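You operate a simulated robot arm through the tools that you are given. There is no shell and no other tool.

You are at the controls of a simulated robot arm. One attempt, no reset.

## Task
Test the checker box with the green test piece.
Fine: clip of its colour to OUT first, to IN last; piece in the loop, press check, back on the yellow tray. Set down upright: what you pick out.

Only the result counts: the job must be done as asked and must still hold three seconds after the hand-in. Knocking over, shifting, dropping, spilling or breaking anything else fails it.

## Robot
A 6-joint arm with a fingered hand, fixed in place. Base frame: the origin is at the foot of the arm, x ahead of it, y to its left, z up; the work surface is at about z = 0.86. Units: m, degrees, N and s.
With the tool pointing down near the work surface it reaches from about 0.3 to 0.8 m from the base axis. Its first joint turns from -166.0 to 166.0 degrees. Payload 4 kg.
Tool frame: the origin (TCP) lies between the finger pads and is the grasp point; the fingertips stand 0.026 m ahead of it; z points along the fingers, y is the line along which they close. Largest opening 0.132 m; the body of the gripper starts 0.073 m behind the TCP. The gripper is a hand of 5 fingers: y runs from the thumb to the fingers, the wrist lies at [0, 0, -0.239] in the tool frame, and closing takes about 1.5 s.
Orientation is that of the tool frame in the base frame, as a unit quaternion [w, x, y, z]. With the fingers straight down and closing along the base's y, the tool's x points along the base's -x, its y along +y and its z along -z.

## Interface
- The arm moves only by the tool drive_tool. Its argument "targets" is a list of rows, each a list of 6 numbers: the shift along the tool's x, y, z in units of 30 mm (1.0 is 30 mm), then the turn, a rotation vector about the tool's x, y, z in units of 5 degrees (1.0 is 5 degrees). In form: [[x, y, z, wx, wy, wz], ...]. A call has 1 to 20 rows; each row shifts and turns the commanded pose from where the row before left it, along the tool's axes as they then stand. "gripper" is the finger opening in m, from 0 to 0.132, set as the call begins (left out, the last holds). A call with a number of a shift or a turn outside -1 to 1 is refused whole. Each row takes 0.2 s and may step no farther than 0.05 m and 8.6 degrees from the row before; otherwise, or with a gripper value out of range, the whole call is refused. Where a pose cannot be reached the arm comes as near as it can. A force on the tool above 70 N (or 10 N above the force at the start of the call, whichever is more), or a blocked arm, ends the call early, and 0.2 s more pass. The fingers move at their own pace (about 0.045 m/s each) and stop on an object; they squeeze with about 27 N. The grip force told is the motor's: it shows also when the fingers shut on nothing. Time passes only in rows, and 0.2 s behind the last, so rows that do not move let the fingers close. The reply holds the time, the measured pose of the TCP, the force on the tool along the base axes, the opening and the grip force, in the units named above and with some noise, with the torque about the TCP (base axes, N m) and any sound that the robot's microphone picked up.
- Cameras (640 x 400 px; columns grow to the right, rows downward): "scene" is fixed at [0.2199, -0.5006, 1.6026]; the picture's right is [0.86, -0.52, 0.00], its down [-0.31, -0.52, -0.80] and it looks along [0.41, 0.68, -0.61] (base axes); focal length 346 px, centre (320, 200). "wrist" rides on the gripper at [0.084, 0.002, -0.097] in the tool frame; the picture's right is [-0.02, 1.00, 0.00], its down [-0.75, -0.02, -0.66] and it looks along [-0.66, -0.01, 0.75] (tool axes); focal length 270 px, centre (320, 200). There is no depth. A picture from a camera that has moved, and an enlarged one, comes with that camera's place and axes in the base frame and with its lens.
- snapshot(camera): a new picture of that camera. It takes no simulated time.
- set_grasp(shape): the hand has 5 fingers and takes this shape, open, in about a second: jaw (thumb against the fingers, like two jaws); tri (thumb and two fingers); tip (a fingertip pinch); poke (one finger out to press); point (the index stretched); flat (the hand flat); cup (the hand cupped); fist (a fist). The gripper value then closes the fingers along that shape, each until it touches; the sizes above hold for jaw. It gives what a move gives, with no picture.
- inspect(camera, box): a new picture of the part [left, top, right, bottom] of that camera's present view, enlarged. It takes no simulated time.
- finish_job(): hands the job in; it is judged then, once.

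Places have to be worked out from the pictures, the camera data and where the tool is seen. Open the gripper and draw the arm clear of the work before you hand the job in, unless the task says otherwise.

The tools are called after ">>>" by a JSON object that holds its "method" and its "body". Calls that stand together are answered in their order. drive_tool: Moves the arm, as the interface text tells. Its arguments: {"type":"object","properties":{"targets":{"type":"array","items":{"type":"array","items":{"type":"number"}}},"gripper":{"type":"number"}},"required":["targets"]} The other tools are called the same way: set_grasp (shape) gives the hand a shape; snapshot (camera) takes a picture; inspect (camera, box) takes an enlarged picture of a part of a camera's view; finish_job () hands the job in.

At the start:

```text
time: 0.0
tool_pos: [0.4662, 0.299, 1.127]
ee_rot: [0.0, -0.001, 1.0, 0.0]
contact_force: [-0.1, -0.7, -0.4]
moment: [-0.01, -0.01, 0.01]
finger_gap: 0.1319
gripper_force: 0.1
shape: jaw
```

scene: 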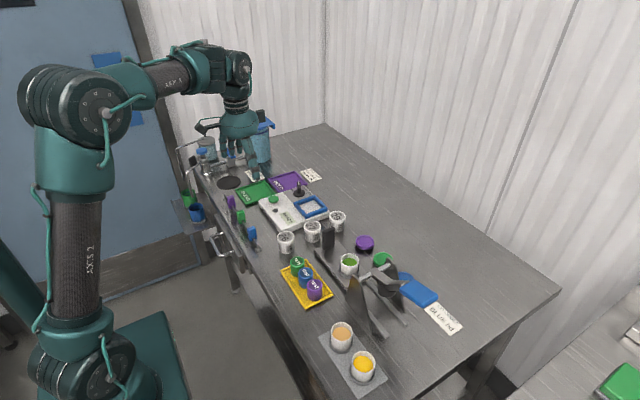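
wrist: 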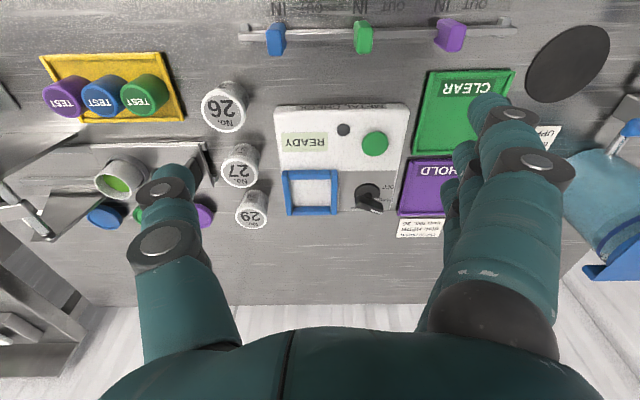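

I start by looking closer at the work area from both cameras.

>>> {"method": "inspect", "body": {"camera": "scene", "box": [180, 130, 340, 230]}}

>>> {"method": "inspect", "body": {"camera": "scene", "box": [260, 210, 480, 350]}}

>>> {"method": "inspect", "body": {"camera": "wrist", "box": [240, 0, 640, 250]}}

>>> {"method": "inspect", "body": {"camera": "wrist", "box": [0, 0, 320, 200]}}

```text
4.00 times, centred on (260, 180) of scene
camera zoom: at [0.2199, -0.5006, 1.6026], right [0.86, -0.52, 0.0], down [-0.31, -0.52, -0.8], along [0.41, 0.68, -0.61], focal length 1386 px, centre (560, 280)
```

zoom: 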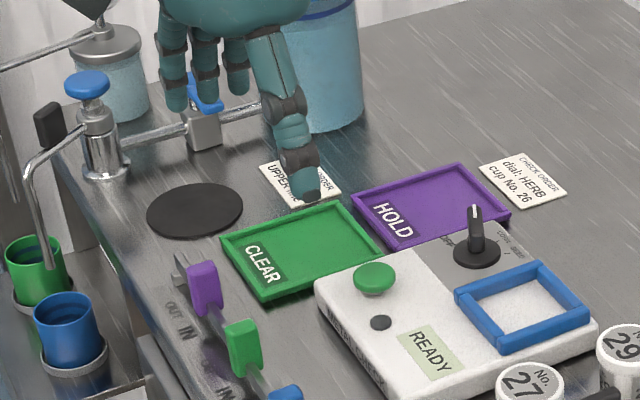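

```text
2.86 times, centred on (370, 280) of scene
camera zoom: at [0.2199, -0.5006, 1.6026], right [0.86, -0.52, 0.0], down [-0.31, -0.52, -0.8], along [0.41, 0.68, -0.61], focal length 990 px, centre (177, -29)
```

zoom: 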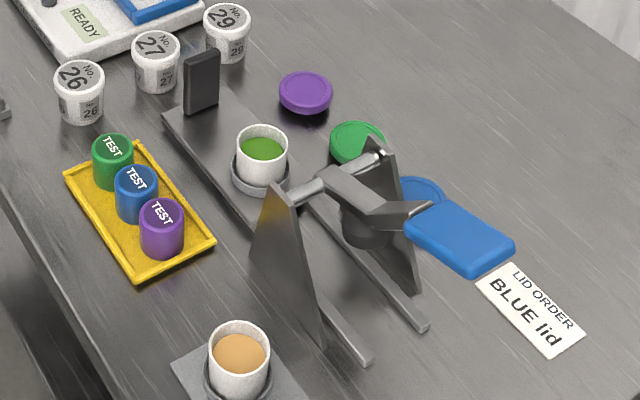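

```text
1.60 times, centred on (440, 125) of wrist
camera zoom: at [0.3819, 0.3001, 1.2245], right [0.02, 1.0, 0.0], down [0.75, -0.02, 0.66], along [0.66, -0.01, -0.75], focal length 432 px, centre (128, 320)
```

zoom: 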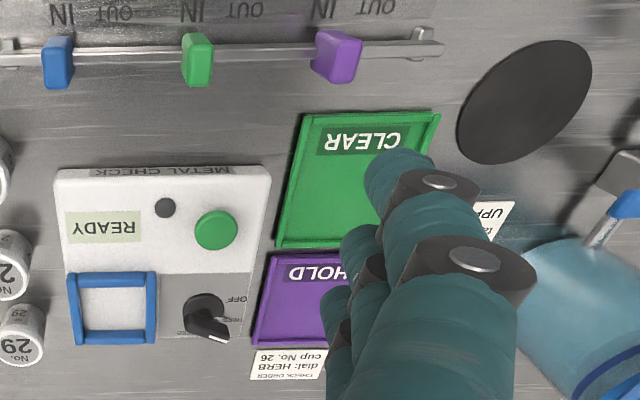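

```text
2.00 times, centred on (160, 100) of wrist
camera zoom: at [0.3819, 0.3001, 1.2245], right [0.02, 1.0, 0.0], down [0.75, -0.02, 0.66], along [0.66, -0.01, -0.75], focal length 541 px, centre (640, 400)
```

zoom: 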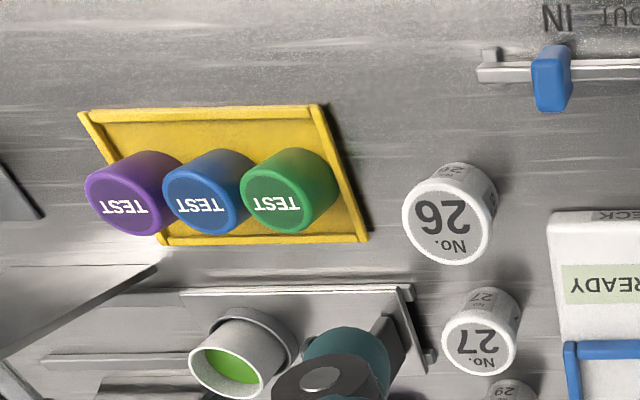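

The clips sit on a rail near x≈0.44, the checker box sits around (0.6, 0.33), and the tray with test pieces around (0.49, 0.09). I look closer at the dial and clip labels.

>>> {"method": "inspect", "body": {"camera": "wrist", "box": [265, 95, 425, 235]}}

>>> {"method": "inspect", "body": {"camera": "wrist", "box": [220, 0, 540, 80]}}

>>> {"method": "inspect", "body": {"camera": "scene", "box": [255, 170, 345, 230]}}

>>> {"method": "inspect", "body": {"camera": "scene", "box": [200, 180, 290, 250]}}

```text
2.86 times, centred on (345, 165) of wrist
camera zoom: at [0.3819, 0.3001, 1.2245], right [0.02, 1.0, 0.0], down [0.75, -0.02, 0.66], along [0.66, -0.01, -0.75], focal length 772 px, centre (249, 300)
```

zoom: 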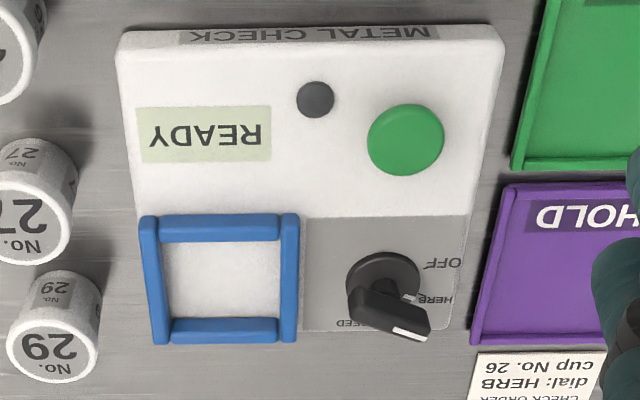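

```text
2.00 times, centred on (380, 40) of wrist
camera zoom: at [0.3819, 0.3001, 1.2245], right [0.02, 1.0, 0.0], down [0.75, -0.02, 0.66], along [0.66, -0.01, -0.75], focal length 541 px, centre (200, 520)
```

zoom: 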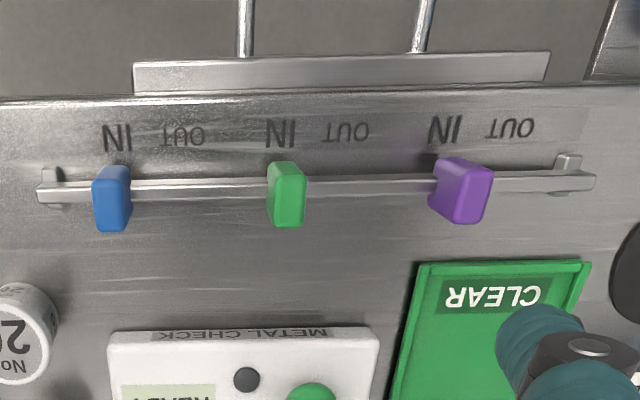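

```text
6.67 times, centred on (300, 200) of scene
camera zoom: at [0.2199, -0.5006, 1.6026], right [0.86, -0.52, 0.0], down [-0.31, -0.52, -0.8], along [0.41, 0.68, -0.61], focal length 2310 px, centre (453, 200)
```

zoom: 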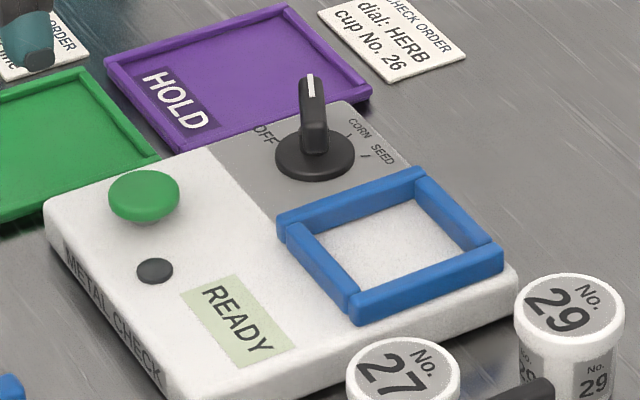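

```text
5.71 times, centred on (245, 215) of scene
camera zoom: at [0.2199, -0.5006, 1.6026], right [0.86, -0.52, 0.0], down [-0.31, -0.52, -0.8], along [0.41, 0.68, -0.61], focal length 1980 px, centre (749, 114)
```

zoom: 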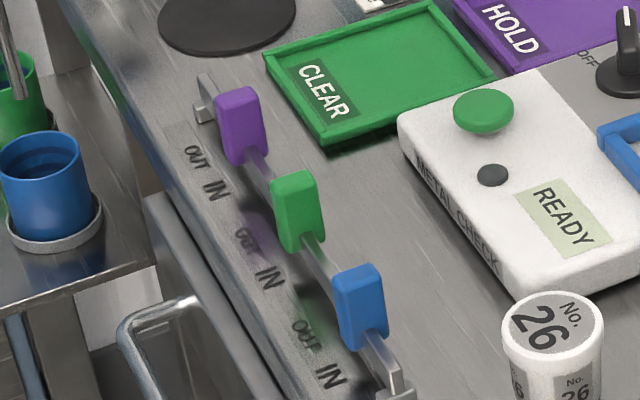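

The dial has OFF/HERB/CORN/SEED labels, so "fine" looks like just "it is OK when", though one card is hidden by the hand. I try the pinch shape to see how narrow it is.

>>> {"method": "set_grasp", "body": {"shape": "tip"}}

>>> {"method": "snapshot", "body": {"camera": "wrist"}}

>>> {"method": "inspect", "body": {"camera": "scene", "box": [180, 80, 320, 190]}}

```text
time: 0.9
tool_pos: [0.4655, 0.2983, 1.127]
ee_rot: [-0.001, 0.001, 1.0, 0.0]
contact_force: [-0.3, 0.4, 0.0]
moment: [0.0, -0.02, 0.01]
finger_gap: 0.1317
gripper_force: 0.1
shape: tip
```

```text
taken
camera wrist: at [0.3819, 0.3001, 1.2245], right [0.02, 1.0, 0.0], down [0.75, -0.02, 0.66], along [0.66, -0.01, -0.75], focal length 270 px, centre (320, 200)
```

wrist: 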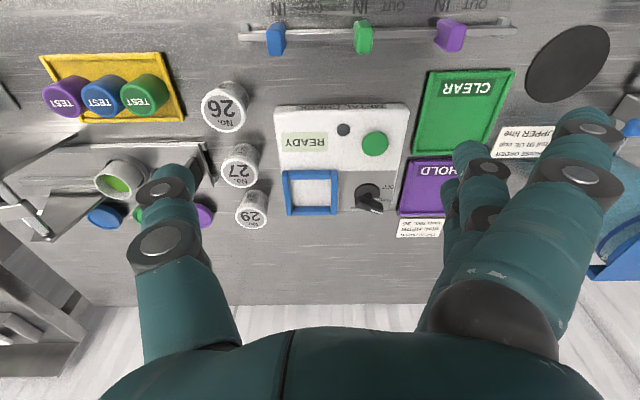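

```text
3.64 times, centred on (250, 135) of scene
camera zoom: at [0.2199, -0.5006, 1.6026], right [0.86, -0.52, 0.0], down [-0.31, -0.52, -0.8], along [0.41, 0.68, -0.61], focal length 1260 px, centre (574, 436)
```

zoom: 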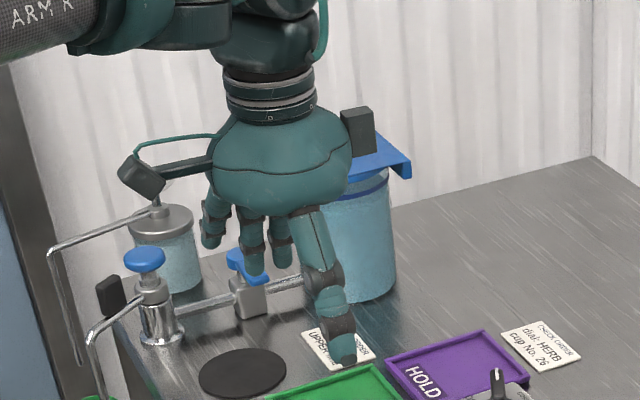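

The card by the hand reads as an "UPPER line" order, unrelated to the checker. I close the pinch in free air to see where the tips meet.

>>> {"method": "drive_tool", "body": {"targets": [[0, 0, 0, 0, 0, 0], [0, 0, 0, 0, 0, 0], [0, 0, 0, 0, 0, 0], [0, 0, 0, 0, 0, 0], [0, 0, 0, 0, 0, 0], [0, 0, 0, 0, 0, 0], [0, 0, 0, 0, 0, 0], [0, 0, 0, 0, 0, 0]], "gripper": 0.03}}

>>> {"method": "snapshot", "body": {"camera": "wrist"}}

>>> {"method": "inspect", "body": {"camera": "scene", "box": [180, 80, 320, 190]}}

```text
time: 2.7
tool_pos: [0.4649, 0.2982, 1.1276]
ee_rot: [0.0, 0.0, 1.0, 0.0]
contact_force: [1.3, 0.3, -0.3]
moment: [0.03, 0.02, 0.01]
finger_gap: 0.0306
gripper_force: 0.0
shape: tip
```

```text
taken
camera wrist: at [0.3819, 0.3001, 1.2245], right [0.02, 1.0, 0.0], down [0.75, -0.02, 0.66], along [0.66, -0.01, -0.75], focal length 270 px, centre (320, 200)
```

wrist: 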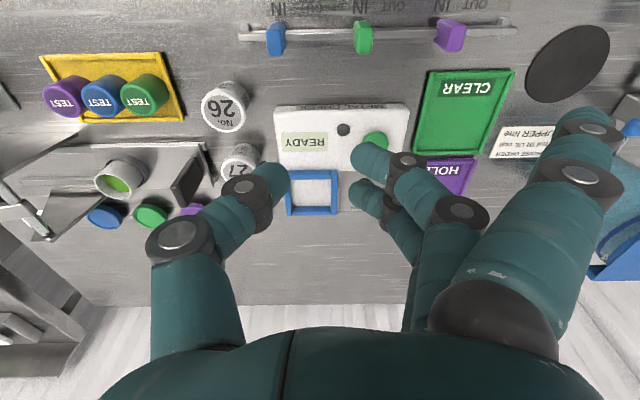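

```text
3.64 times, centred on (250, 135) of scene
camera zoom: at [0.2199, -0.5006, 1.6026], right [0.86, -0.52, 0.0], down [-0.31, -0.52, -0.8], along [0.41, 0.68, -0.61], focal length 1260 px, centre (574, 436)
```

zoom: 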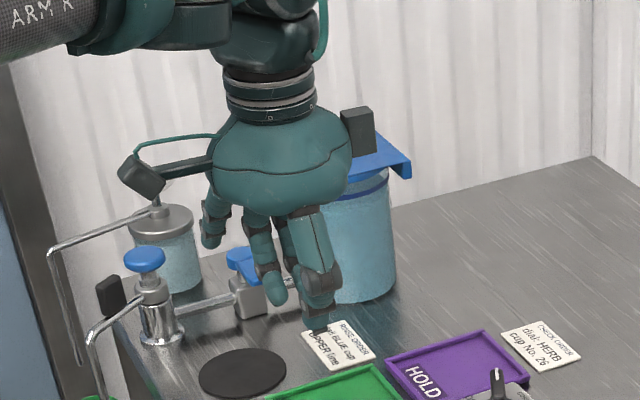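

In "tip" the thumb opposes two fingers while the others stay stretched out. I compare with "tri" closed to the same width.

>>> {"method": "set_grasp", "body": {"shape": "tri"}}

>>> {"method": "drive_tool", "body": {"targets": [[0, 0, 0, 0, 0, 0], [0, 0, 0, 0, 0, 0], [0, 0, 0, 0, 0, 0], [0, 0, 0, 0, 0, 0], [0, 0, 0, 0, 0, 0], [0, 0, 0, 0, 0, 0], [0, 0, 0, 0, 0, 0], [0, 0, 0, 0, 0, 0]], "gripper": 0.05}}

>>> {"method": "snapshot", "body": {"camera": "wrist"}}

>>> {"method": "inspect", "body": {"camera": "scene", "box": [180, 80, 320, 190]}}

>>> {"method": "set_grasp", "body": {"shape": "poke"}}

>>> {"method": "snapshot", "body": {"camera": "wrist"}}

>>> {"method": "inspect", "body": {"camera": "scene", "box": [180, 80, 320, 190]}}

```text
time: 3.6
tool_pos: [0.4651, 0.2981, 1.1285]
ee_rot: [0.0, 0.0, 1.0, -0.001]
contact_force: [0.3, -1.0, -0.8]
moment: [-0.02, -0.02, 0.0]
finger_gap: 0.1319
gripper_force: 0.1
shape: tri
```

```text
time: 5.4
tool_pos: [0.4652, 0.2997, 1.1269]
ee_rot: [0.001, 0.0, 1.0, 0.0]
contact_force: [-0.3, -0.5, -0.6]
moment: [0.01, 0.0, -0.02]
finger_gap: 0.0509
gripper_force: 0.0
shape: tri
```

```text
taken
camera wrist: at [0.3819, 0.3001, 1.2245], right [0.02, 1.0, 0.0], down [0.75, -0.02, 0.66], along [0.66, -0.01, -0.75], focal length 270 px, centre (320, 200)
```

wrist: 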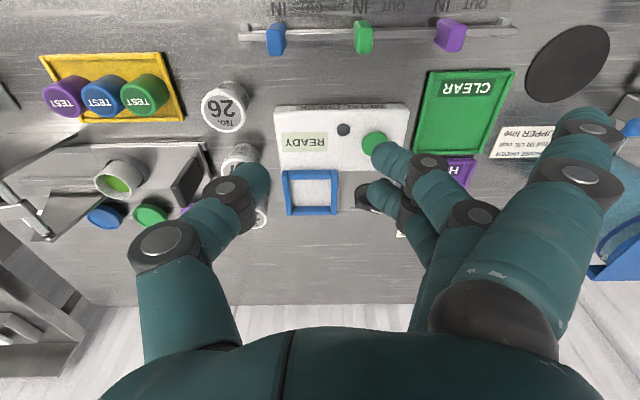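

```text
3.64 times, centred on (250, 135) of scene
camera zoom: at [0.2199, -0.5006, 1.6026], right [0.86, -0.52, 0.0], down [-0.31, -0.52, -0.8], along [0.41, 0.68, -0.61], focal length 1260 px, centre (574, 436)
```

zoom: 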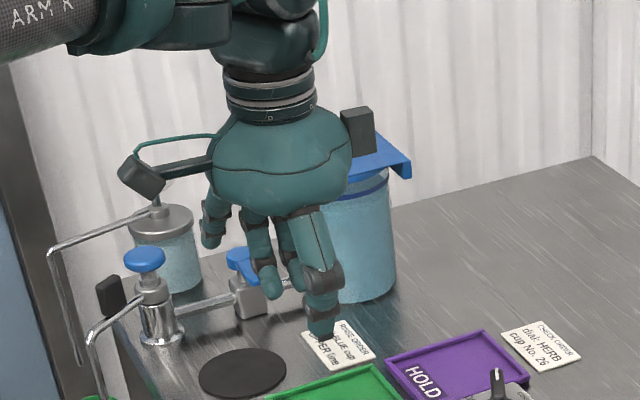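

```text
time: 6.3
tool_pos: [0.4653, 0.2985, 1.1275]
ee_rot: [0.0, 0.0, 1.0, 0.0]
contact_force: [0.2, -0.6, -0.3]
moment: [0.02, 0.02, 0.0]
finger_gap: 0.0002
gripper_force: 0.0
shape: poke
```

```text
taken
camera wrist: at [0.3819, 0.3001, 1.2245], right [0.02, 1.0, 0.0], down [0.75, -0.02, 0.66], along [0.66, -0.01, -0.75], focal length 270 px, centre (320, 200)
```

wrist: 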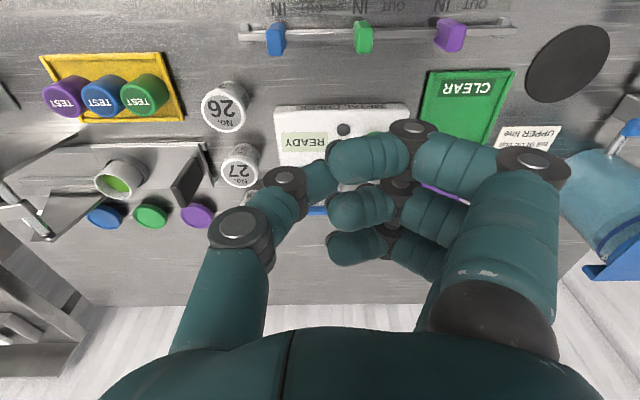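

```text
3.64 times, centred on (250, 135) of scene
camera zoom: at [0.2199, -0.5006, 1.6026], right [0.86, -0.52, 0.0], down [-0.31, -0.52, -0.8], along [0.41, 0.68, -0.61], focal length 1260 px, centre (574, 436)
```

zoom: 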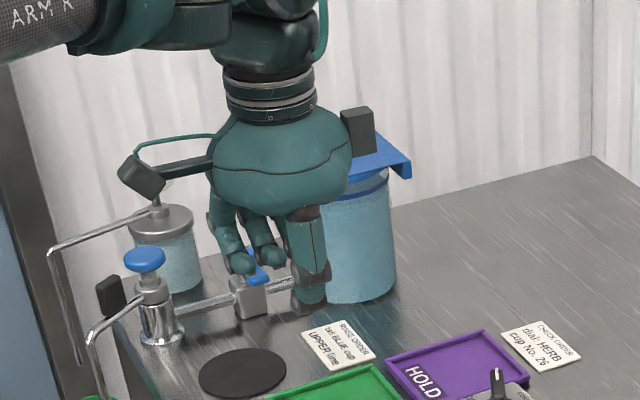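

Poke's extended finger isn't obvious in these views, so I check "point" and "fist", and a lower scene crop of the hand.

>>> {"method": "inspect", "body": {"camera": "scene", "box": [215, 110, 275, 180]}}

>>> {"method": "set_grasp", "body": {"shape": "point"}}

>>> {"method": "snapshot", "body": {"camera": "wrist"}}

>>> {"method": "inspect", "body": {"camera": "scene", "box": [215, 110, 275, 180]}}

```text
5.71 times, centred on (245, 145) of scene
camera zoom: at [0.2199, -0.5006, 1.6026], right [0.86, -0.52, 0.0], down [-0.31, -0.52, -0.8], along [0.41, 0.68, -0.61], focal length 1980 px, centre (749, 514)
```

zoom: 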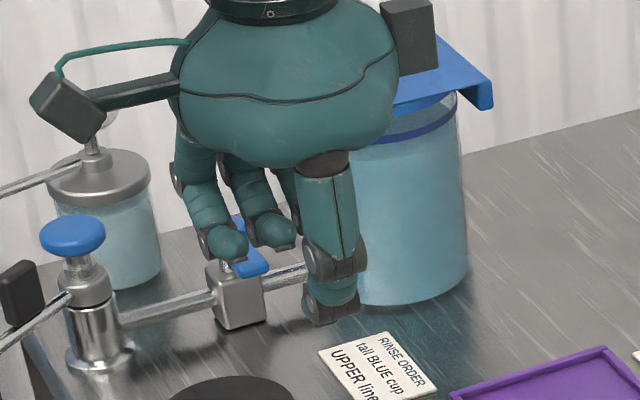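

```text
time: 7.2
tool_pos: [0.4643, 0.2978, 1.1279]
ee_rot: [0.001, 0.0, 1.0, 0.0]
contact_force: [0.4, 0.5, -0.3]
moment: [0.02, 0.0, -0.01]
finger_gap: 0.126
gripper_force: 0.1
shape: point
```

```text
taken
camera wrist: at [0.3819, 0.3001, 1.2245], right [0.02, 1.0, 0.0], down [0.75, -0.02, 0.66], along [0.66, -0.01, -0.75], focal length 270 px, centre (320, 200)
```

wrist: 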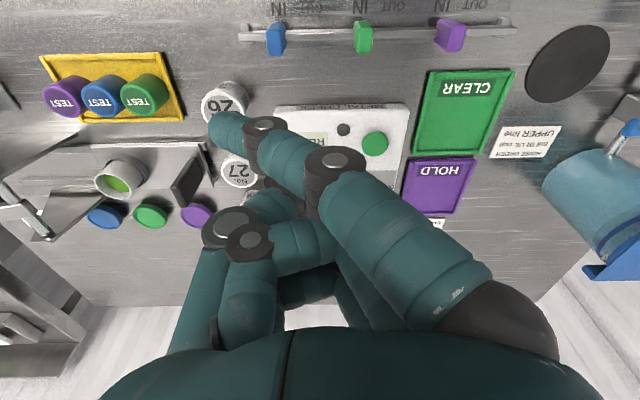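

```text
5.71 times, centred on (245, 145) of scene
camera zoom: at [0.2199, -0.5006, 1.6026], right [0.86, -0.52, 0.0], down [-0.31, -0.52, -0.8], along [0.41, 0.68, -0.61], focal length 1980 px, centre (749, 514)
```

zoom: 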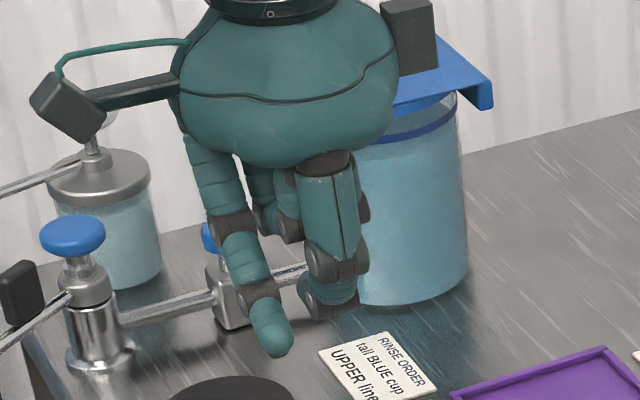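

"Poke" puts the thumb tip on the tool axis at the stated 0.026 m ahead with the fingers curled about 4 cm higher, which suits pushing the clip and pressing. I switch to it and go down to above the rail between the blue and green clips for a close look.

>>> {"method": "set_grasp", "body": {"shape": "poke"}}

>>> {"method": "drive_tool", "body": {"targets": [[0.4, 0, 1, 0, 0, 0], [0.4, 0, 1, 0, 0, 0], [0, 0, 1, 0, 0, 0], [0, 0, 1, 0, 0, 0], [0, 0, 0, 0, 0, 0]]}}

>>> {"method": "snapshot", "body": {"camera": "wrist"}}

>>> {"method": "inspect", "body": {"camera": "scene", "box": [190, 140, 310, 240]}}

```text
time: 8.1
tool_pos: [0.4656, 0.298, 1.1284]
ee_rot: [0.0, 0.0, 1.0, 0.001]
contact_force: [0.2, -0.2, -0.1]
moment: [-0.01, -0.02, 0.02]
finger_gap: 0.0
gripper_force: 0.1
shape: poke
```

```text
time: 9.3
tool_pos: [0.4409, 0.2972, 1.0056]
ee_rot: [0.0, 0.0, 1.0, 0.0]
contact_force: [-0.8, -0.5, 0.0]
moment: [-0.02, -0.01, 0.01]
finger_gap: 0.0
gripper_force: 0.1
shape: poke
```

```text
taken
camera wrist: at [0.3569, 0.2987, 1.102], right [0.02, 1.0, 0.0], down [0.75, -0.02, 0.66], along [0.66, -0.01, -0.75], focal length 270 px, centre (320, 200)
```

wrist: 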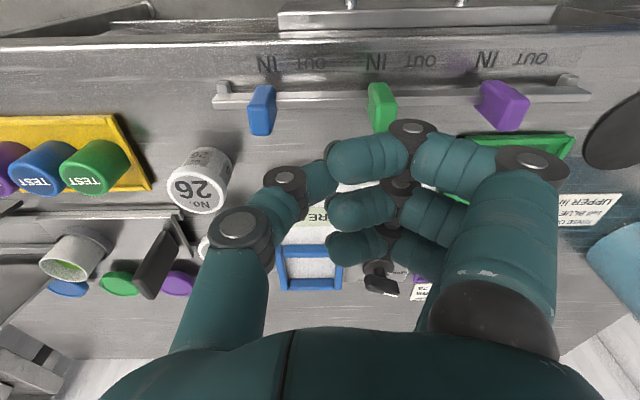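

```text
4.00 times, centred on (250, 190) of scene
camera zoom: at [0.2199, -0.5006, 1.6026], right [0.86, -0.52, 0.0], down [-0.31, -0.52, -0.8], along [0.41, 0.68, -0.61], focal length 1386 px, centre (600, 240)
```

zoom: 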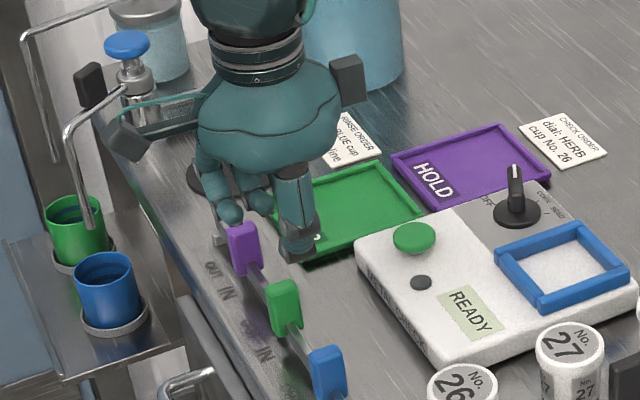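

Now a close crop of the clips from this nearer viewpoint.

>>> {"method": "inspect", "body": {"camera": "wrist", "box": [220, 20, 560, 180]}}

>>> {"method": "inspect", "body": {"camera": "scene", "box": [220, 175, 290, 240]}}

```text
1.88 times, centred on (390, 100) of wrist
camera zoom: at [0.3569, 0.2987, 1.102], right [0.02, 1.0, 0.0], down [0.75, -0.02, 0.66], along [0.66, -0.01, -0.75], focal length 509 px, centre (188, 388)
```

zoom: 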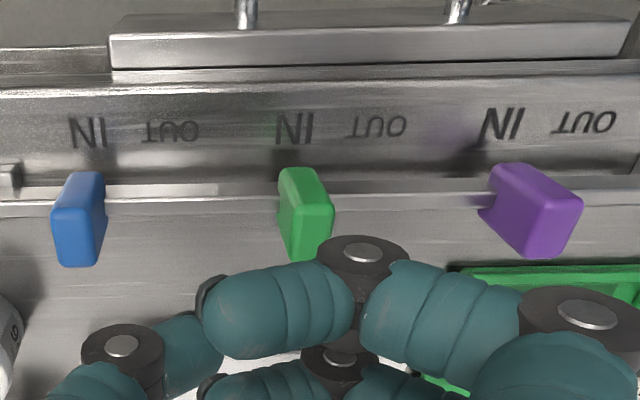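

```text
6.15 times, centred on (255, 208) of scene
camera zoom: at [0.2199, -0.5006, 1.6026], right [0.86, -0.52, 0.0], down [-0.31, -0.52, -0.8], along [0.41, 0.68, -0.61], focal length 2132 px, centre (720, 154)
```

zoom: 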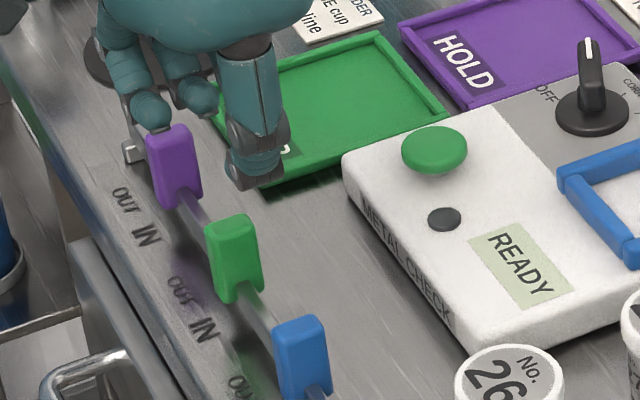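

I judge the green clip's centre near (0.442, 0.349) with its top at z≈0.907 and the rail top near 0.878. I lower the thumb tip just on the −y side of the clip to z≈0.90 and check.

>>> {"method": "drive_tool", "body": {"targets": [[0, 0.4, 0, 0, 0, 0], [0, 0, 1, 0, 0, 0], [0, 0, 1, 0, 0, 0], [0, 0, 0.55, 0, 0, 0], [0, 0, 0, 0, 0, 0]]}}

>>> {"method": "snapshot", "body": {"camera": "wrist"}}

>>> {"method": "inspect", "body": {"camera": "scene", "box": [200, 160, 290, 240]}}

```text
time: 10.5
tool_pos: [0.4417, 0.311, 0.9315]
ee_rot: [0.0, 0.0, 1.0, 0.0]
contact_force: [-0.6, 0.2, 0.3]
moment: [0.01, -0.02, -0.01]
finger_gap: 0.0
gripper_force: 0.1
shape: poke
```

```text
taken
camera wrist: at [0.3583, 0.3116, 1.0273], right [0.02, 1.0, 0.0], down [0.75, -0.02, 0.66], along [0.66, -0.01, -0.75], focal length 270 px, centre (320, 200)
```

wrist: 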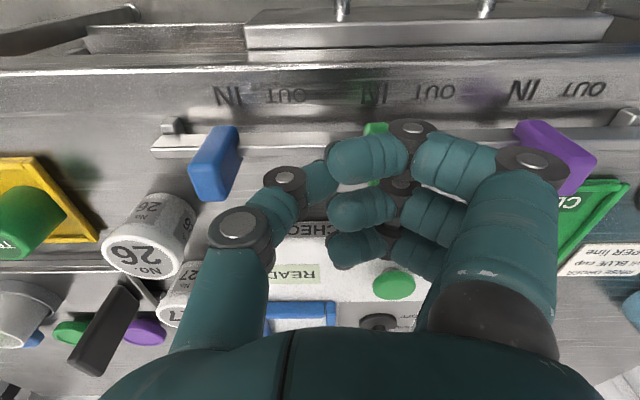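

```text
5.00 times, centred on (245, 200) of scene
camera zoom: at [0.2199, -0.5006, 1.6026], right [0.86, -0.52, 0.0], down [-0.31, -0.52, -0.8], along [0.41, 0.68, -0.61], focal length 1732 px, centre (695, 200)
```

zoom: 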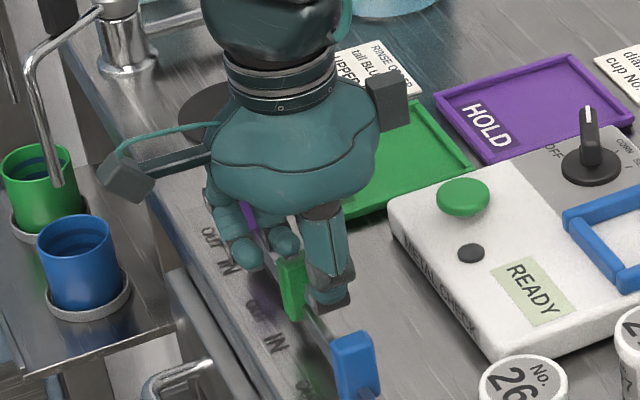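

The thumb is clear of both clips and over the rail line. I descend another 1.4 cm and move toward +y in small steps until it meets the clip.

>>> {"method": "drive_tool", "body": {"targets": [[0, 0, 0.25, 0, 0, 0], [0, 0, 0.23, 0, 0, 0], [0, 0, 0, 0, 0, 0]]}}

>>> {"method": "inspect", "body": {"camera": "scene", "box": [220, 180, 290, 240]}}

```text
time: 11.3
tool_pos: [0.4424, 0.311, 0.9168]
ee_rot: [0.0, -0.001, 1.0, 0.0]
contact_force: [-1.7, -0.5, 13.0]
moment: [0.12, 0.06, 0.05]
finger_gap: 0.0002
gripper_force: 0.0
shape: poke
```

```text
6.67 times, centred on (255, 210) of scene
camera zoom: at [0.2199, -0.5006, 1.6026], right [0.86, -0.52, 0.0], down [-0.31, -0.52, -0.8], along [0.41, 0.68, -0.61], focal length 2310 px, centre (753, 133)
```

zoom: 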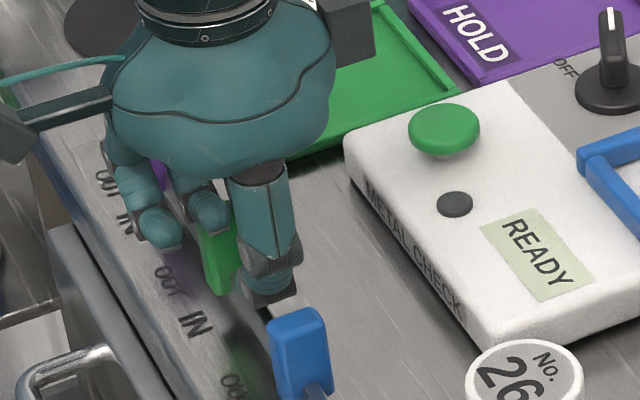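

A 13 N upward contact appeared, located near the thumb tip, so the tip is resting on the rail. I rise 5 mm and then creep toward the clip.

>>> {"method": "drive_tool", "body": {"targets": [[0, 0, -0.17, 0, 0, 0], [0, 0, 0, 0, 0, 0]]}}

>>> {"method": "drive_tool", "body": {"targets": [[0, 0.2, 0, 0, 0, 0], [0, 0.2, 0, 0, 0, 0], [0, 0.2, 0, 0, 0, 0], [0, 0, 0, 0, 0, 0]]}}

>>> {"method": "inspect", "body": {"camera": "scene", "box": [220, 180, 290, 240]}}

>>> {"method": "snapshot", "body": {"camera": "wrist"}}

```text
time: 11.9
tool_pos: [0.4423, 0.3108, 0.9211]
ee_rot: [0.0, -0.001, 1.0, 0.0]
contact_force: [0.4, 0.0, 0.7]
moment: [0.0, -0.04, -0.03]
finger_gap: 0.0003
gripper_force: 0.0
shape: poke
```

```text
time: 12.9
tool_pos: [0.4424, 0.3278, 0.9218]
ee_rot: [0.0, 0.0, 1.0, 0.0]
contact_force: [-0.1, -0.8, 0.1]
moment: [0.03, 0.0, 0.02]
finger_gap: 0.0
gripper_force: 0.1
shape: poke
```

```text
6.67 times, centred on (255, 210) of scene
camera zoom: at [0.2199, -0.5006, 1.6026], right [0.86, -0.52, 0.0], down [-0.31, -0.52, -0.8], along [0.41, 0.68, -0.61], focal length 2310 px, centre (753, 133)
```

zoom: 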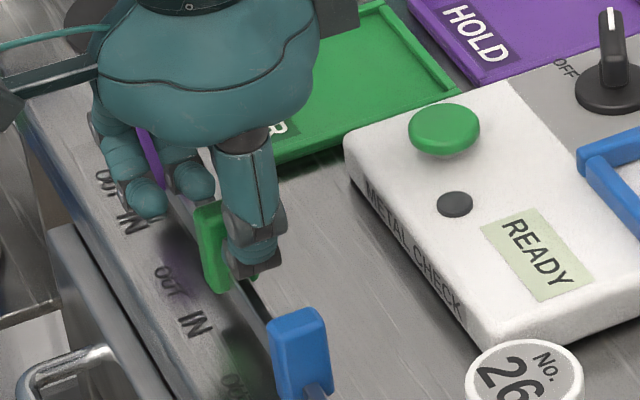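

```text
taken
camera wrist: at [0.3585, 0.3298, 1.0188], right [0.02, 1.0, 0.0], down [0.75, -0.02, 0.66], along [0.66, -0.01, -0.75], focal length 270 px, centre (320, 200)
```

wrist: 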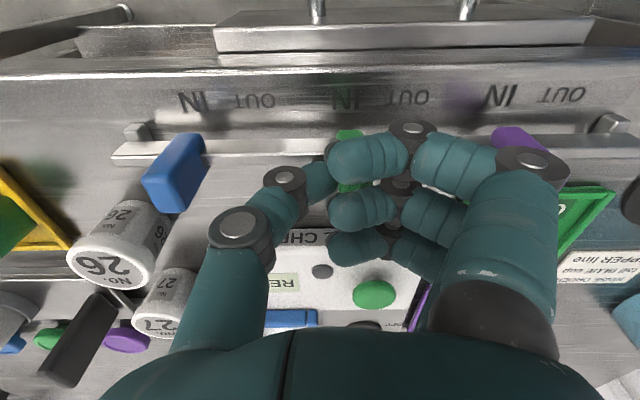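

Force is still about zero and the clip is still at IN; I continue pushing in small steps and watch the force.

>>> {"method": "drive_tool", "body": {"targets": [[0, 0.2, 0, 0, 0, 0], [0, 0.2, 0, 0, 0, 0], [0, 0, 0, 0, 0, 0]]}}

>>> {"method": "inspect", "body": {"camera": "scene", "box": [220, 180, 290, 240]}}

>>> {"method": "inspect", "body": {"camera": "wrist", "box": [160, 50, 620, 250]}}

```text
time: 13.7
tool_pos: [0.4417, 0.3401, 0.9217]
ee_rot: [0.0, 0.001, 1.0, 0.0]
contact_force: [-0.4, -0.3, 1.5]
moment: [-0.01, -0.01, 0.01]
finger_gap: 0.0002
gripper_force: 0.0
shape: poke
```

```text
6.67 times, centred on (255, 210) of scene
camera zoom: at [0.2199, -0.5006, 1.6026], right [0.86, -0.52, 0.0], down [-0.31, -0.52, -0.8], along [0.41, 0.68, -0.61], focal length 2310 px, centre (753, 133)
```

zoom: 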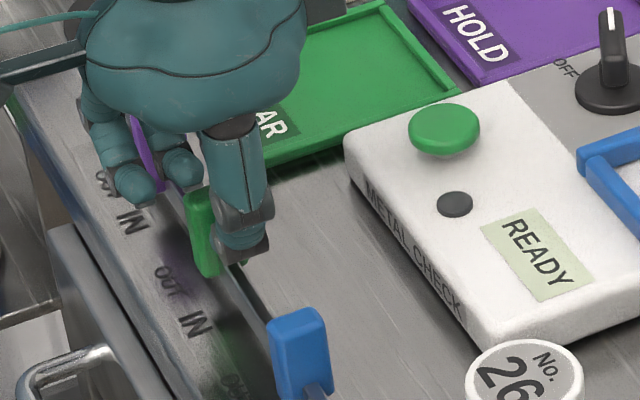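

```text
1.39 times, centred on (390, 150) of wrist
camera zoom: at [0.3576, 0.3425, 1.0186], right [0.02, 1.0, 0.0], down [0.75, -0.02, 0.66], along [0.66, -0.01, -0.75], focal length 376 px, centre (223, 270)
```

zoom: 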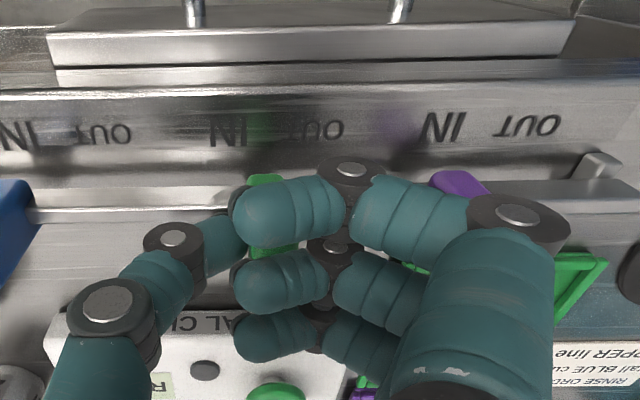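

The clip is sliding easily; IN label is at y≈0.344, OUT at y≈0.382 and the clip is now about y≈0.358. I push about 2 cm further.

>>> {"method": "drive_tool", "body": {"targets": [[0, 0.2, 0, 0, 0, 0], [0, 0.2, 0, 0, 0, 0], [0, 0.2, 0, 0, 0, 0], [0, 0, 0, 0, 0, 0]]}}

>>> {"method": "inspect", "body": {"camera": "scene", "box": [220, 180, 290, 240]}}

>>> {"method": "inspect", "body": {"camera": "wrist", "box": [160, 50, 620, 250]}}

```text
time: 14.7
tool_pos: [0.4415, 0.3571, 0.9215]
ee_rot: [0.0, 0.0, 1.0, -0.001]
contact_force: [0.7, -0.7, -0.9]
moment: [0.0, 0.02, 0.03]
finger_gap: 0.0
gripper_force: 0.0
shape: poke
```

```text
6.67 times, centred on (255, 210) of scene
camera zoom: at [0.2199, -0.5006, 1.6026], right [0.86, -0.52, 0.0], down [-0.31, -0.52, -0.8], along [0.41, 0.68, -0.61], focal length 2310 px, centre (753, 133)
```

zoom: 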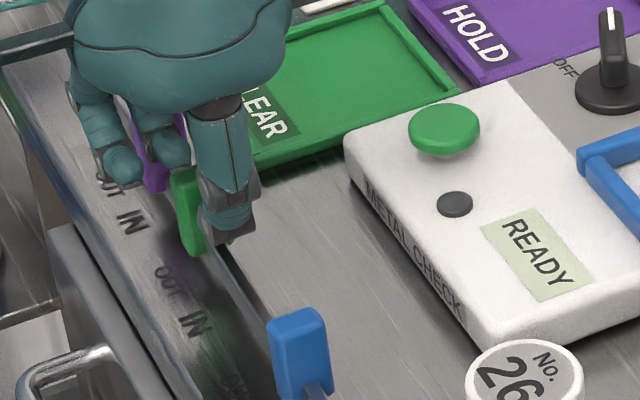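

```text
1.39 times, centred on (390, 150) of wrist
camera zoom: at [0.3576, 0.3596, 1.0181], right [0.02, 1.0, 0.0], down [0.75, -0.02, 0.66], along [0.66, -0.01, -0.75], focal length 376 px, centre (223, 270)
```

zoom: 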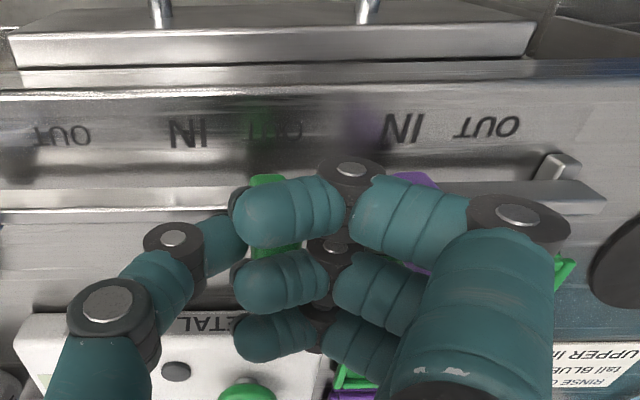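

The clip is near y≈0.375, just short of OUT at 0.382. I push 7 mm more, back off, lift and look.

>>> {"method": "drive_tool", "body": {"targets": [[0, 0.23, 0, 0, 0, 0], [0, 0, 0, 0, 0, 0], [0, -0.4, 0, 0, 0, 0], [0, -0.2, -0.5, 0, 0, 0], [0, 0, -1, 0, 0, 0], [0, -1, -1, 0, 0, 0], [0, -1, -0.5, 0, 0, 0], [0, 0, 0, 0, 0, 0]]}}

>>> {"method": "snapshot", "body": {"camera": "wrist"}}

>>> {"method": "inspect", "body": {"camera": "scene", "box": [220, 180, 290, 240]}}

```text
time: 16.5
tool_pos: [0.4407, 0.2863, 1.0102]
ee_rot: [0.0, 0.0, 1.0, 0.001]
contact_force: [0.0, 0.7, 0.1]
moment: [0.01, -0.02, -0.02]
finger_gap: 0.0
gripper_force: 0.2
shape: poke
```

```text
taken
camera wrist: at [0.3568, 0.2879, 1.1074], right [0.02, 1.0, 0.0], down [0.75, -0.02, 0.66], along [0.66, -0.01, -0.75], focal length 270 px, centre (320, 200)
```

wrist: 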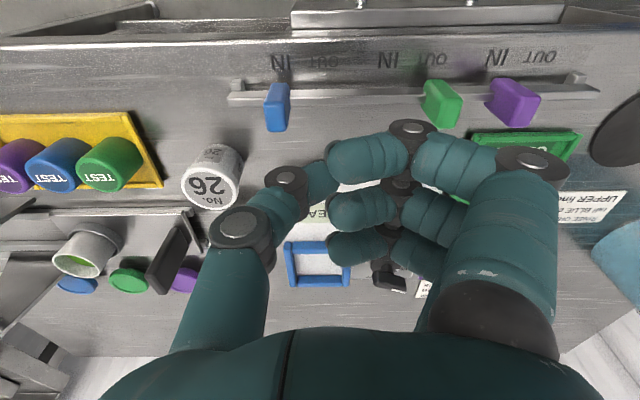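

```text
6.67 times, centred on (255, 210) of scene
camera zoom: at [0.2199, -0.5006, 1.6026], right [0.86, -0.52, 0.0], down [-0.31, -0.52, -0.8], along [0.41, 0.68, -0.61], focal length 2310 px, centre (753, 133)
```

zoom: 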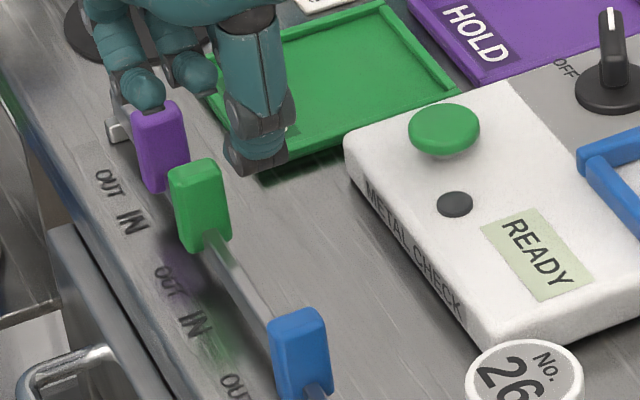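

The green clip now sits at its OUT label, matching the purple clip-to-label offset. Next I lift, move over the yellow tray and rotate the hand so it closes along base x, away from the neighbouring pieces.

>>> {"method": "drive_tool", "body": {"targets": [[0, 0, -1, 0, 0, 0], [0, 0, -1, 0, 0, 0], [0, -1, -1, 0, 0, 0], [-0.6, -1, 0, 0, 0, 0], [-0.6, -1, 0, 0, 0, 0], [-0.6, -1, 0, 0, 0, 0], [0, -1, 0, 0, 0, 0], [0, -1, 0, 0, 0, 0], [0, -0.7, 0, 0, 0, 0], [0, 0, 0, 0, 0, 0]]}}

>>> {"method": "set_grasp", "body": {"shape": "tri"}}

>>> {"method": "drive_tool", "body": {"targets": [[0, 0, 0, 0, 0, -1], [0, 0, 0, 0, 0, -1], [0, 0, 0, 0, 0, -1], [0, 0, 0, 0, 0, -1], [0, 0, 0, 0, 0, -1], [0, 0, 0, 0, 0, -1], [0, 0, 0, 0, 0, -1], [0, 0, 0, 0, 0, -1], [0, 0, 0, 0, 0, -1], [0, 0, 0, 0, 0, -1], [0, 0, 0, 0, 0, -1], [0, 0, 0, 0, 0, -1], [0, 0, 0, 0, 0, -1], [0, 0, 0, 0, 0, -1], [0, 0, 0, 0, 0, -1], [0, 0, 0, 0, 0, -1], [0, 0, 0, 0, 0, -1], [0, 0, 0, 0, 0, -1], [0, 0, 0, 0, 0, 0]]}}

>>> {"method": "snapshot", "body": {"camera": "wrist"}}

>>> {"method": "snapshot", "body": {"camera": "scene"}}

```text
time: 18.7
tool_pos: [0.4972, 0.0861, 1.1016]
ee_rot: [-0.001, 0.0, 1.0, 0.0]
contact_force: [-0.6, -0.3, 0.6]
moment: [-0.03, 0.02, -0.05]
finger_gap: 0.0
gripper_force: 0.0
shape: poke
```

```text
time: 19.6
tool_pos: [0.496, 0.0865, 1.1013]
ee_rot: [0.0, 0.0, 1.0, -0.001]
contact_force: [1.6, 0.5, 0.8]
moment: [-0.02, -0.02, -0.01]
finger_gap: 0.1319
gripper_force: 0.0
shape: tri
```

```text
time: 23.6
tool_pos: [0.4954, 0.0851, 1.1011]
ee_rot: [0.0, 0.708, -0.707, 0.0]
contact_force: [0.5, 0.6, -0.1]
moment: [0.01, -0.01, 0.0]
finger_gap: 0.1317
gripper_force: 0.0
shape: tri
```

```text
taken
camera wrist: at [0.4944, 0.0019, 1.1987], right [-1.0, 0.02, 0.0], down [0.01, 0.75, 0.66], along [0.01, 0.66, -0.75], focal length 270 px, centre (320, 200)
```

wrist: 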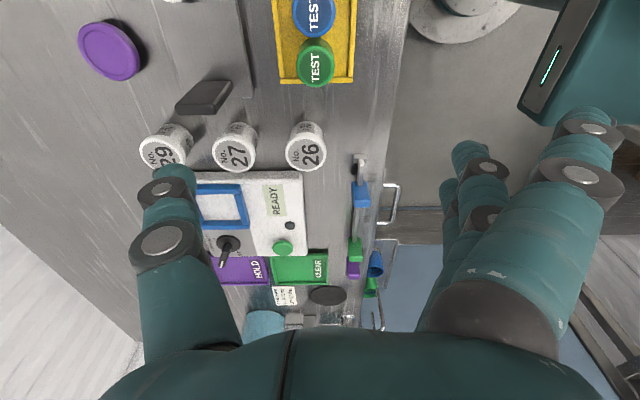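

```text
taken
```

scene: 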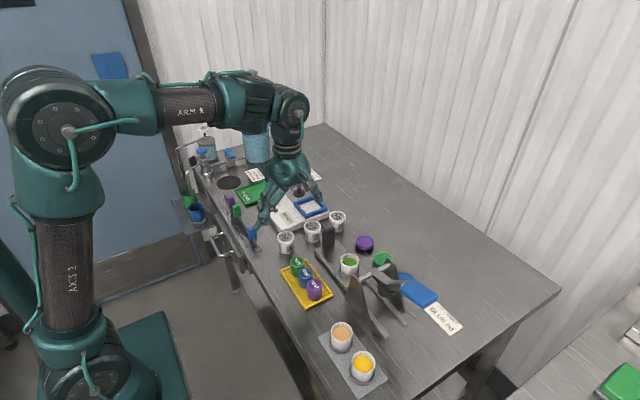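

The green piece's top projects to about (0.500, 0.081) at z≈0.90, consistent in both cameras. I zoom in for the piece's size and tray rim.

>>> {"method": "inspect", "body": {"camera": "wrist", "box": [240, 0, 400, 100]}}

>>> {"method": "inspect", "body": {"camera": "scene", "box": [270, 240, 350, 310]}}

>>> {"method": "inspect", "body": {"camera": "scene", "box": [220, 170, 360, 270]}}

```text
4.00 times, centred on (320, 50) of wrist
camera zoom: at [0.4944, 0.0019, 1.1987], right [-1.0, 0.02, 0.0], down [0.01, 0.75, 0.66], along [0.01, 0.66, -0.75], focal length 1081 px, centre (320, 800)
```

zoom: 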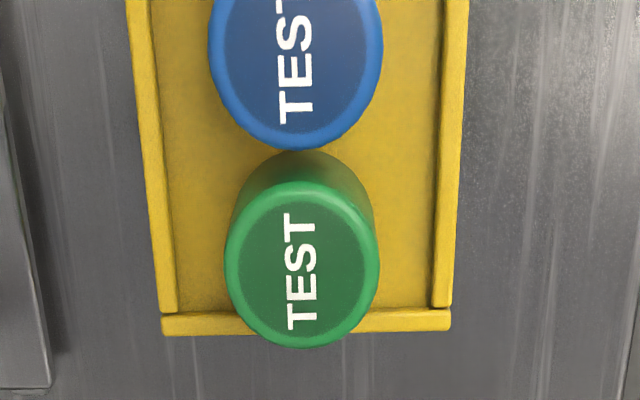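

```text
5.71 times, centred on (310, 275) of scene
camera zoom: at [0.2199, -0.5006, 1.6026], right [0.86, -0.52, 0.0], down [-0.31, -0.52, -0.8], along [0.41, 0.68, -0.61], focal length 1980 px, centre (377, -229)
```

zoom: 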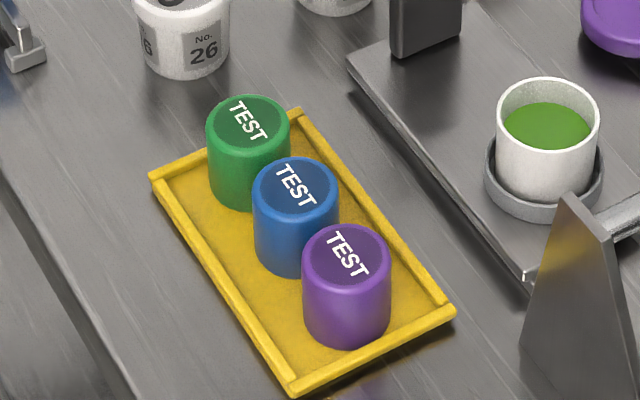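

```text
4.00 times, centred on (290, 220) of scene
camera zoom: at [0.2199, -0.5006, 1.6026], right [0.86, -0.52, 0.0], down [-0.31, -0.52, -0.8], along [0.41, 0.68, -0.61], focal length 1386 px, centre (440, 120)
```

zoom: 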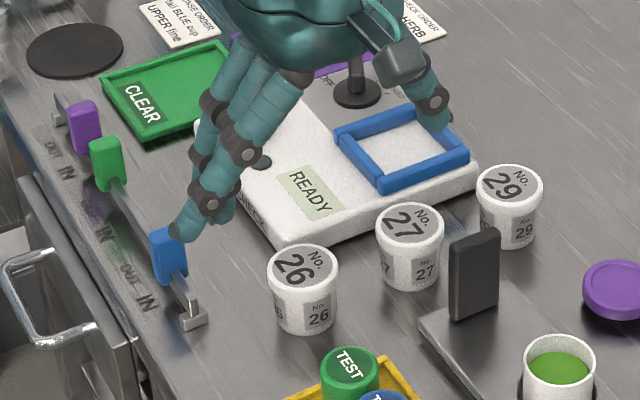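

The piece is about 39 mm in diameter and 37 mm tall, standing on the tray floor with its top at z≈0.90. I turn 15° further so the thumb passes between the dark plate and the green-filled cup, pre-close to 0.062 and check.

>>> {"method": "drive_tool", "body": {"targets": [[0, 0, 0, 0, 0, -1], [0, 0, 0, 0, 0, -1], [0, 0, 0, 0, 0, -1], [0, 0, 0, 0, 0, 0], [0, 0, 0, 0, 0, 0], [0, 0, 0, 0, 0, 0], [0, 0, 0, 0, 0, 0], [0, 0, 0, 0, 0, 0]], "gripper": 0.062}}

>>> {"method": "snapshot", "body": {"camera": "wrist"}}

>>> {"method": "inspect", "body": {"camera": "scene", "box": [230, 130, 330, 240]}}

```text
time: 25.4
tool_pos: [0.4935, 0.1308, 1.1249]
ee_rot: [-0.009, 0.788, -0.615, -0.019]
contact_force: [0.1, 0.2, -1.6]
moment: [-0.01, 0.0, -0.02]
finger_gap: 0.0629
gripper_force: 0.0
shape: tri
out of reach, approached as far as the arm can: row 1, 2, 3
```

```text
taken
camera wrist: at [0.5157, 0.0445, 1.2172], right [-0.97, -0.22, 0.01], down [-0.15, 0.71, 0.69], along [-0.16, 0.67, -0.72], focal length 270 px, centre (320, 200)
```

wrist: 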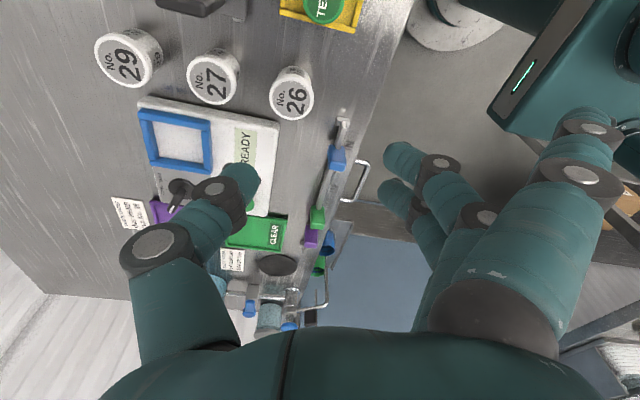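

```text
3.64 times, centred on (280, 185) of scene
camera zoom: at [0.2199, -0.5006, 1.6026], right [0.86, -0.52, 0.0], down [-0.31, -0.52, -0.8], along [0.41, 0.68, -0.61], focal length 1260 px, centre (466, 254)
```

zoom: 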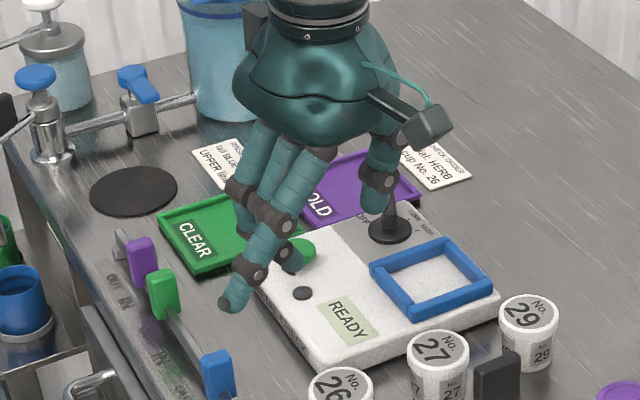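

Turning further hit the arm's limit and shifted the pose, so I turn back to the 90° orientation. By my estimate the dark plate starts at x≈0.596, y≈0.105, so the thumb (outer x≈0.575) clears it there.

>>> {"method": "drive_tool", "body": {"targets": [[0, 0, 0, 0, 0, 1], [0, 0, 0, 0, 0, 1], [0, 0, 0, 0, 0, 1], [0, 0, 0, 0, 0, 0], [0, 0, 0, 0, 0, 0]]}}

>>> {"method": "snapshot", "body": {"camera": "wrist"}}

```text
time: 26.6
tool_pos: [0.4952, 0.1335, 1.1251]
ee_rot: [0.001, 0.707, -0.707, 0.001]
contact_force: [0.1, -0.4, 0.4]
moment: [0.0, 0.05, -0.02]
finger_gap: 0.0629
gripper_force: 0.0
shape: tri
out of reach, approached as far as the arm can: row 1
```

```text
taken
camera wrist: at [0.4928, 0.0497, 1.2211], right [-1.0, 0.02, 0.0], down [0.02, 0.75, 0.66], along [0.01, 0.66, -0.75], focal length 270 px, centre (320, 200)
```

wrist: 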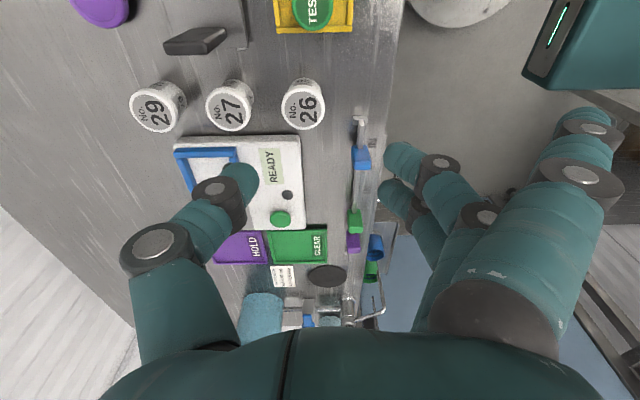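

Orientation is restored at (0.495, 0.134, 1.125). I move over the green piece at (0.500, 0.081) and down to z≈1.0 for a check.

>>> {"method": "drive_tool", "body": {"targets": [[0.9, -0.16, 0, 0, 0, 0], [0.85, 0, 0.5, 0, 0, 0], [0, 0, 1, 0, 0, 0], [0, 0, 1, 0, 0, 0], [0, 0, 1, 0, 0, 0], [0, 0, 0.5, 0, 0, 0], [0, 0, 0, 0, 0, 0]]}}

>>> {"method": "snapshot", "body": {"camera": "wrist"}}

>>> {"method": "inspect", "body": {"camera": "scene", "box": [240, 180, 370, 310]}}

```text
time: 28.2
tool_pos: [0.4983, 0.0814, 1.0066]
ee_rot: [0.001, 0.707, -0.707, 0.0]
contact_force: [-0.2, 0.4, -0.1]
moment: [-0.03, 0.01, -0.02]
finger_gap: 0.0629
gripper_force: 0.0
shape: tri
```

```text
taken
camera wrist: at [0.4974, -0.0026, 1.1025], right [-1.0, 0.02, 0.0], down [0.02, 0.75, 0.66], along [0.01, 0.66, -0.75], focal length 270 px, centre (320, 200)
```

wrist: 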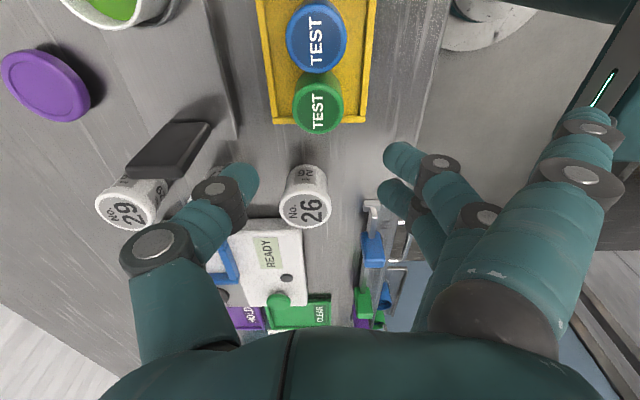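

```text
3.08 times, centred on (305, 245) of scene
camera zoom: at [0.2199, -0.5006, 1.6026], right [0.86, -0.52, 0.0], down [-0.31, -0.52, -0.8], along [0.41, 0.68, -0.61], focal length 1066 px, centre (366, 62)
```

zoom: 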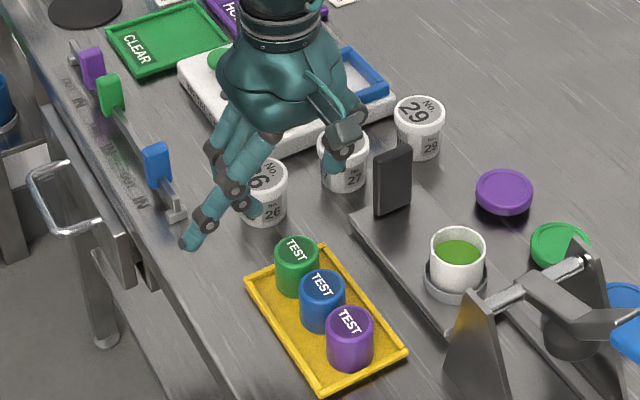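

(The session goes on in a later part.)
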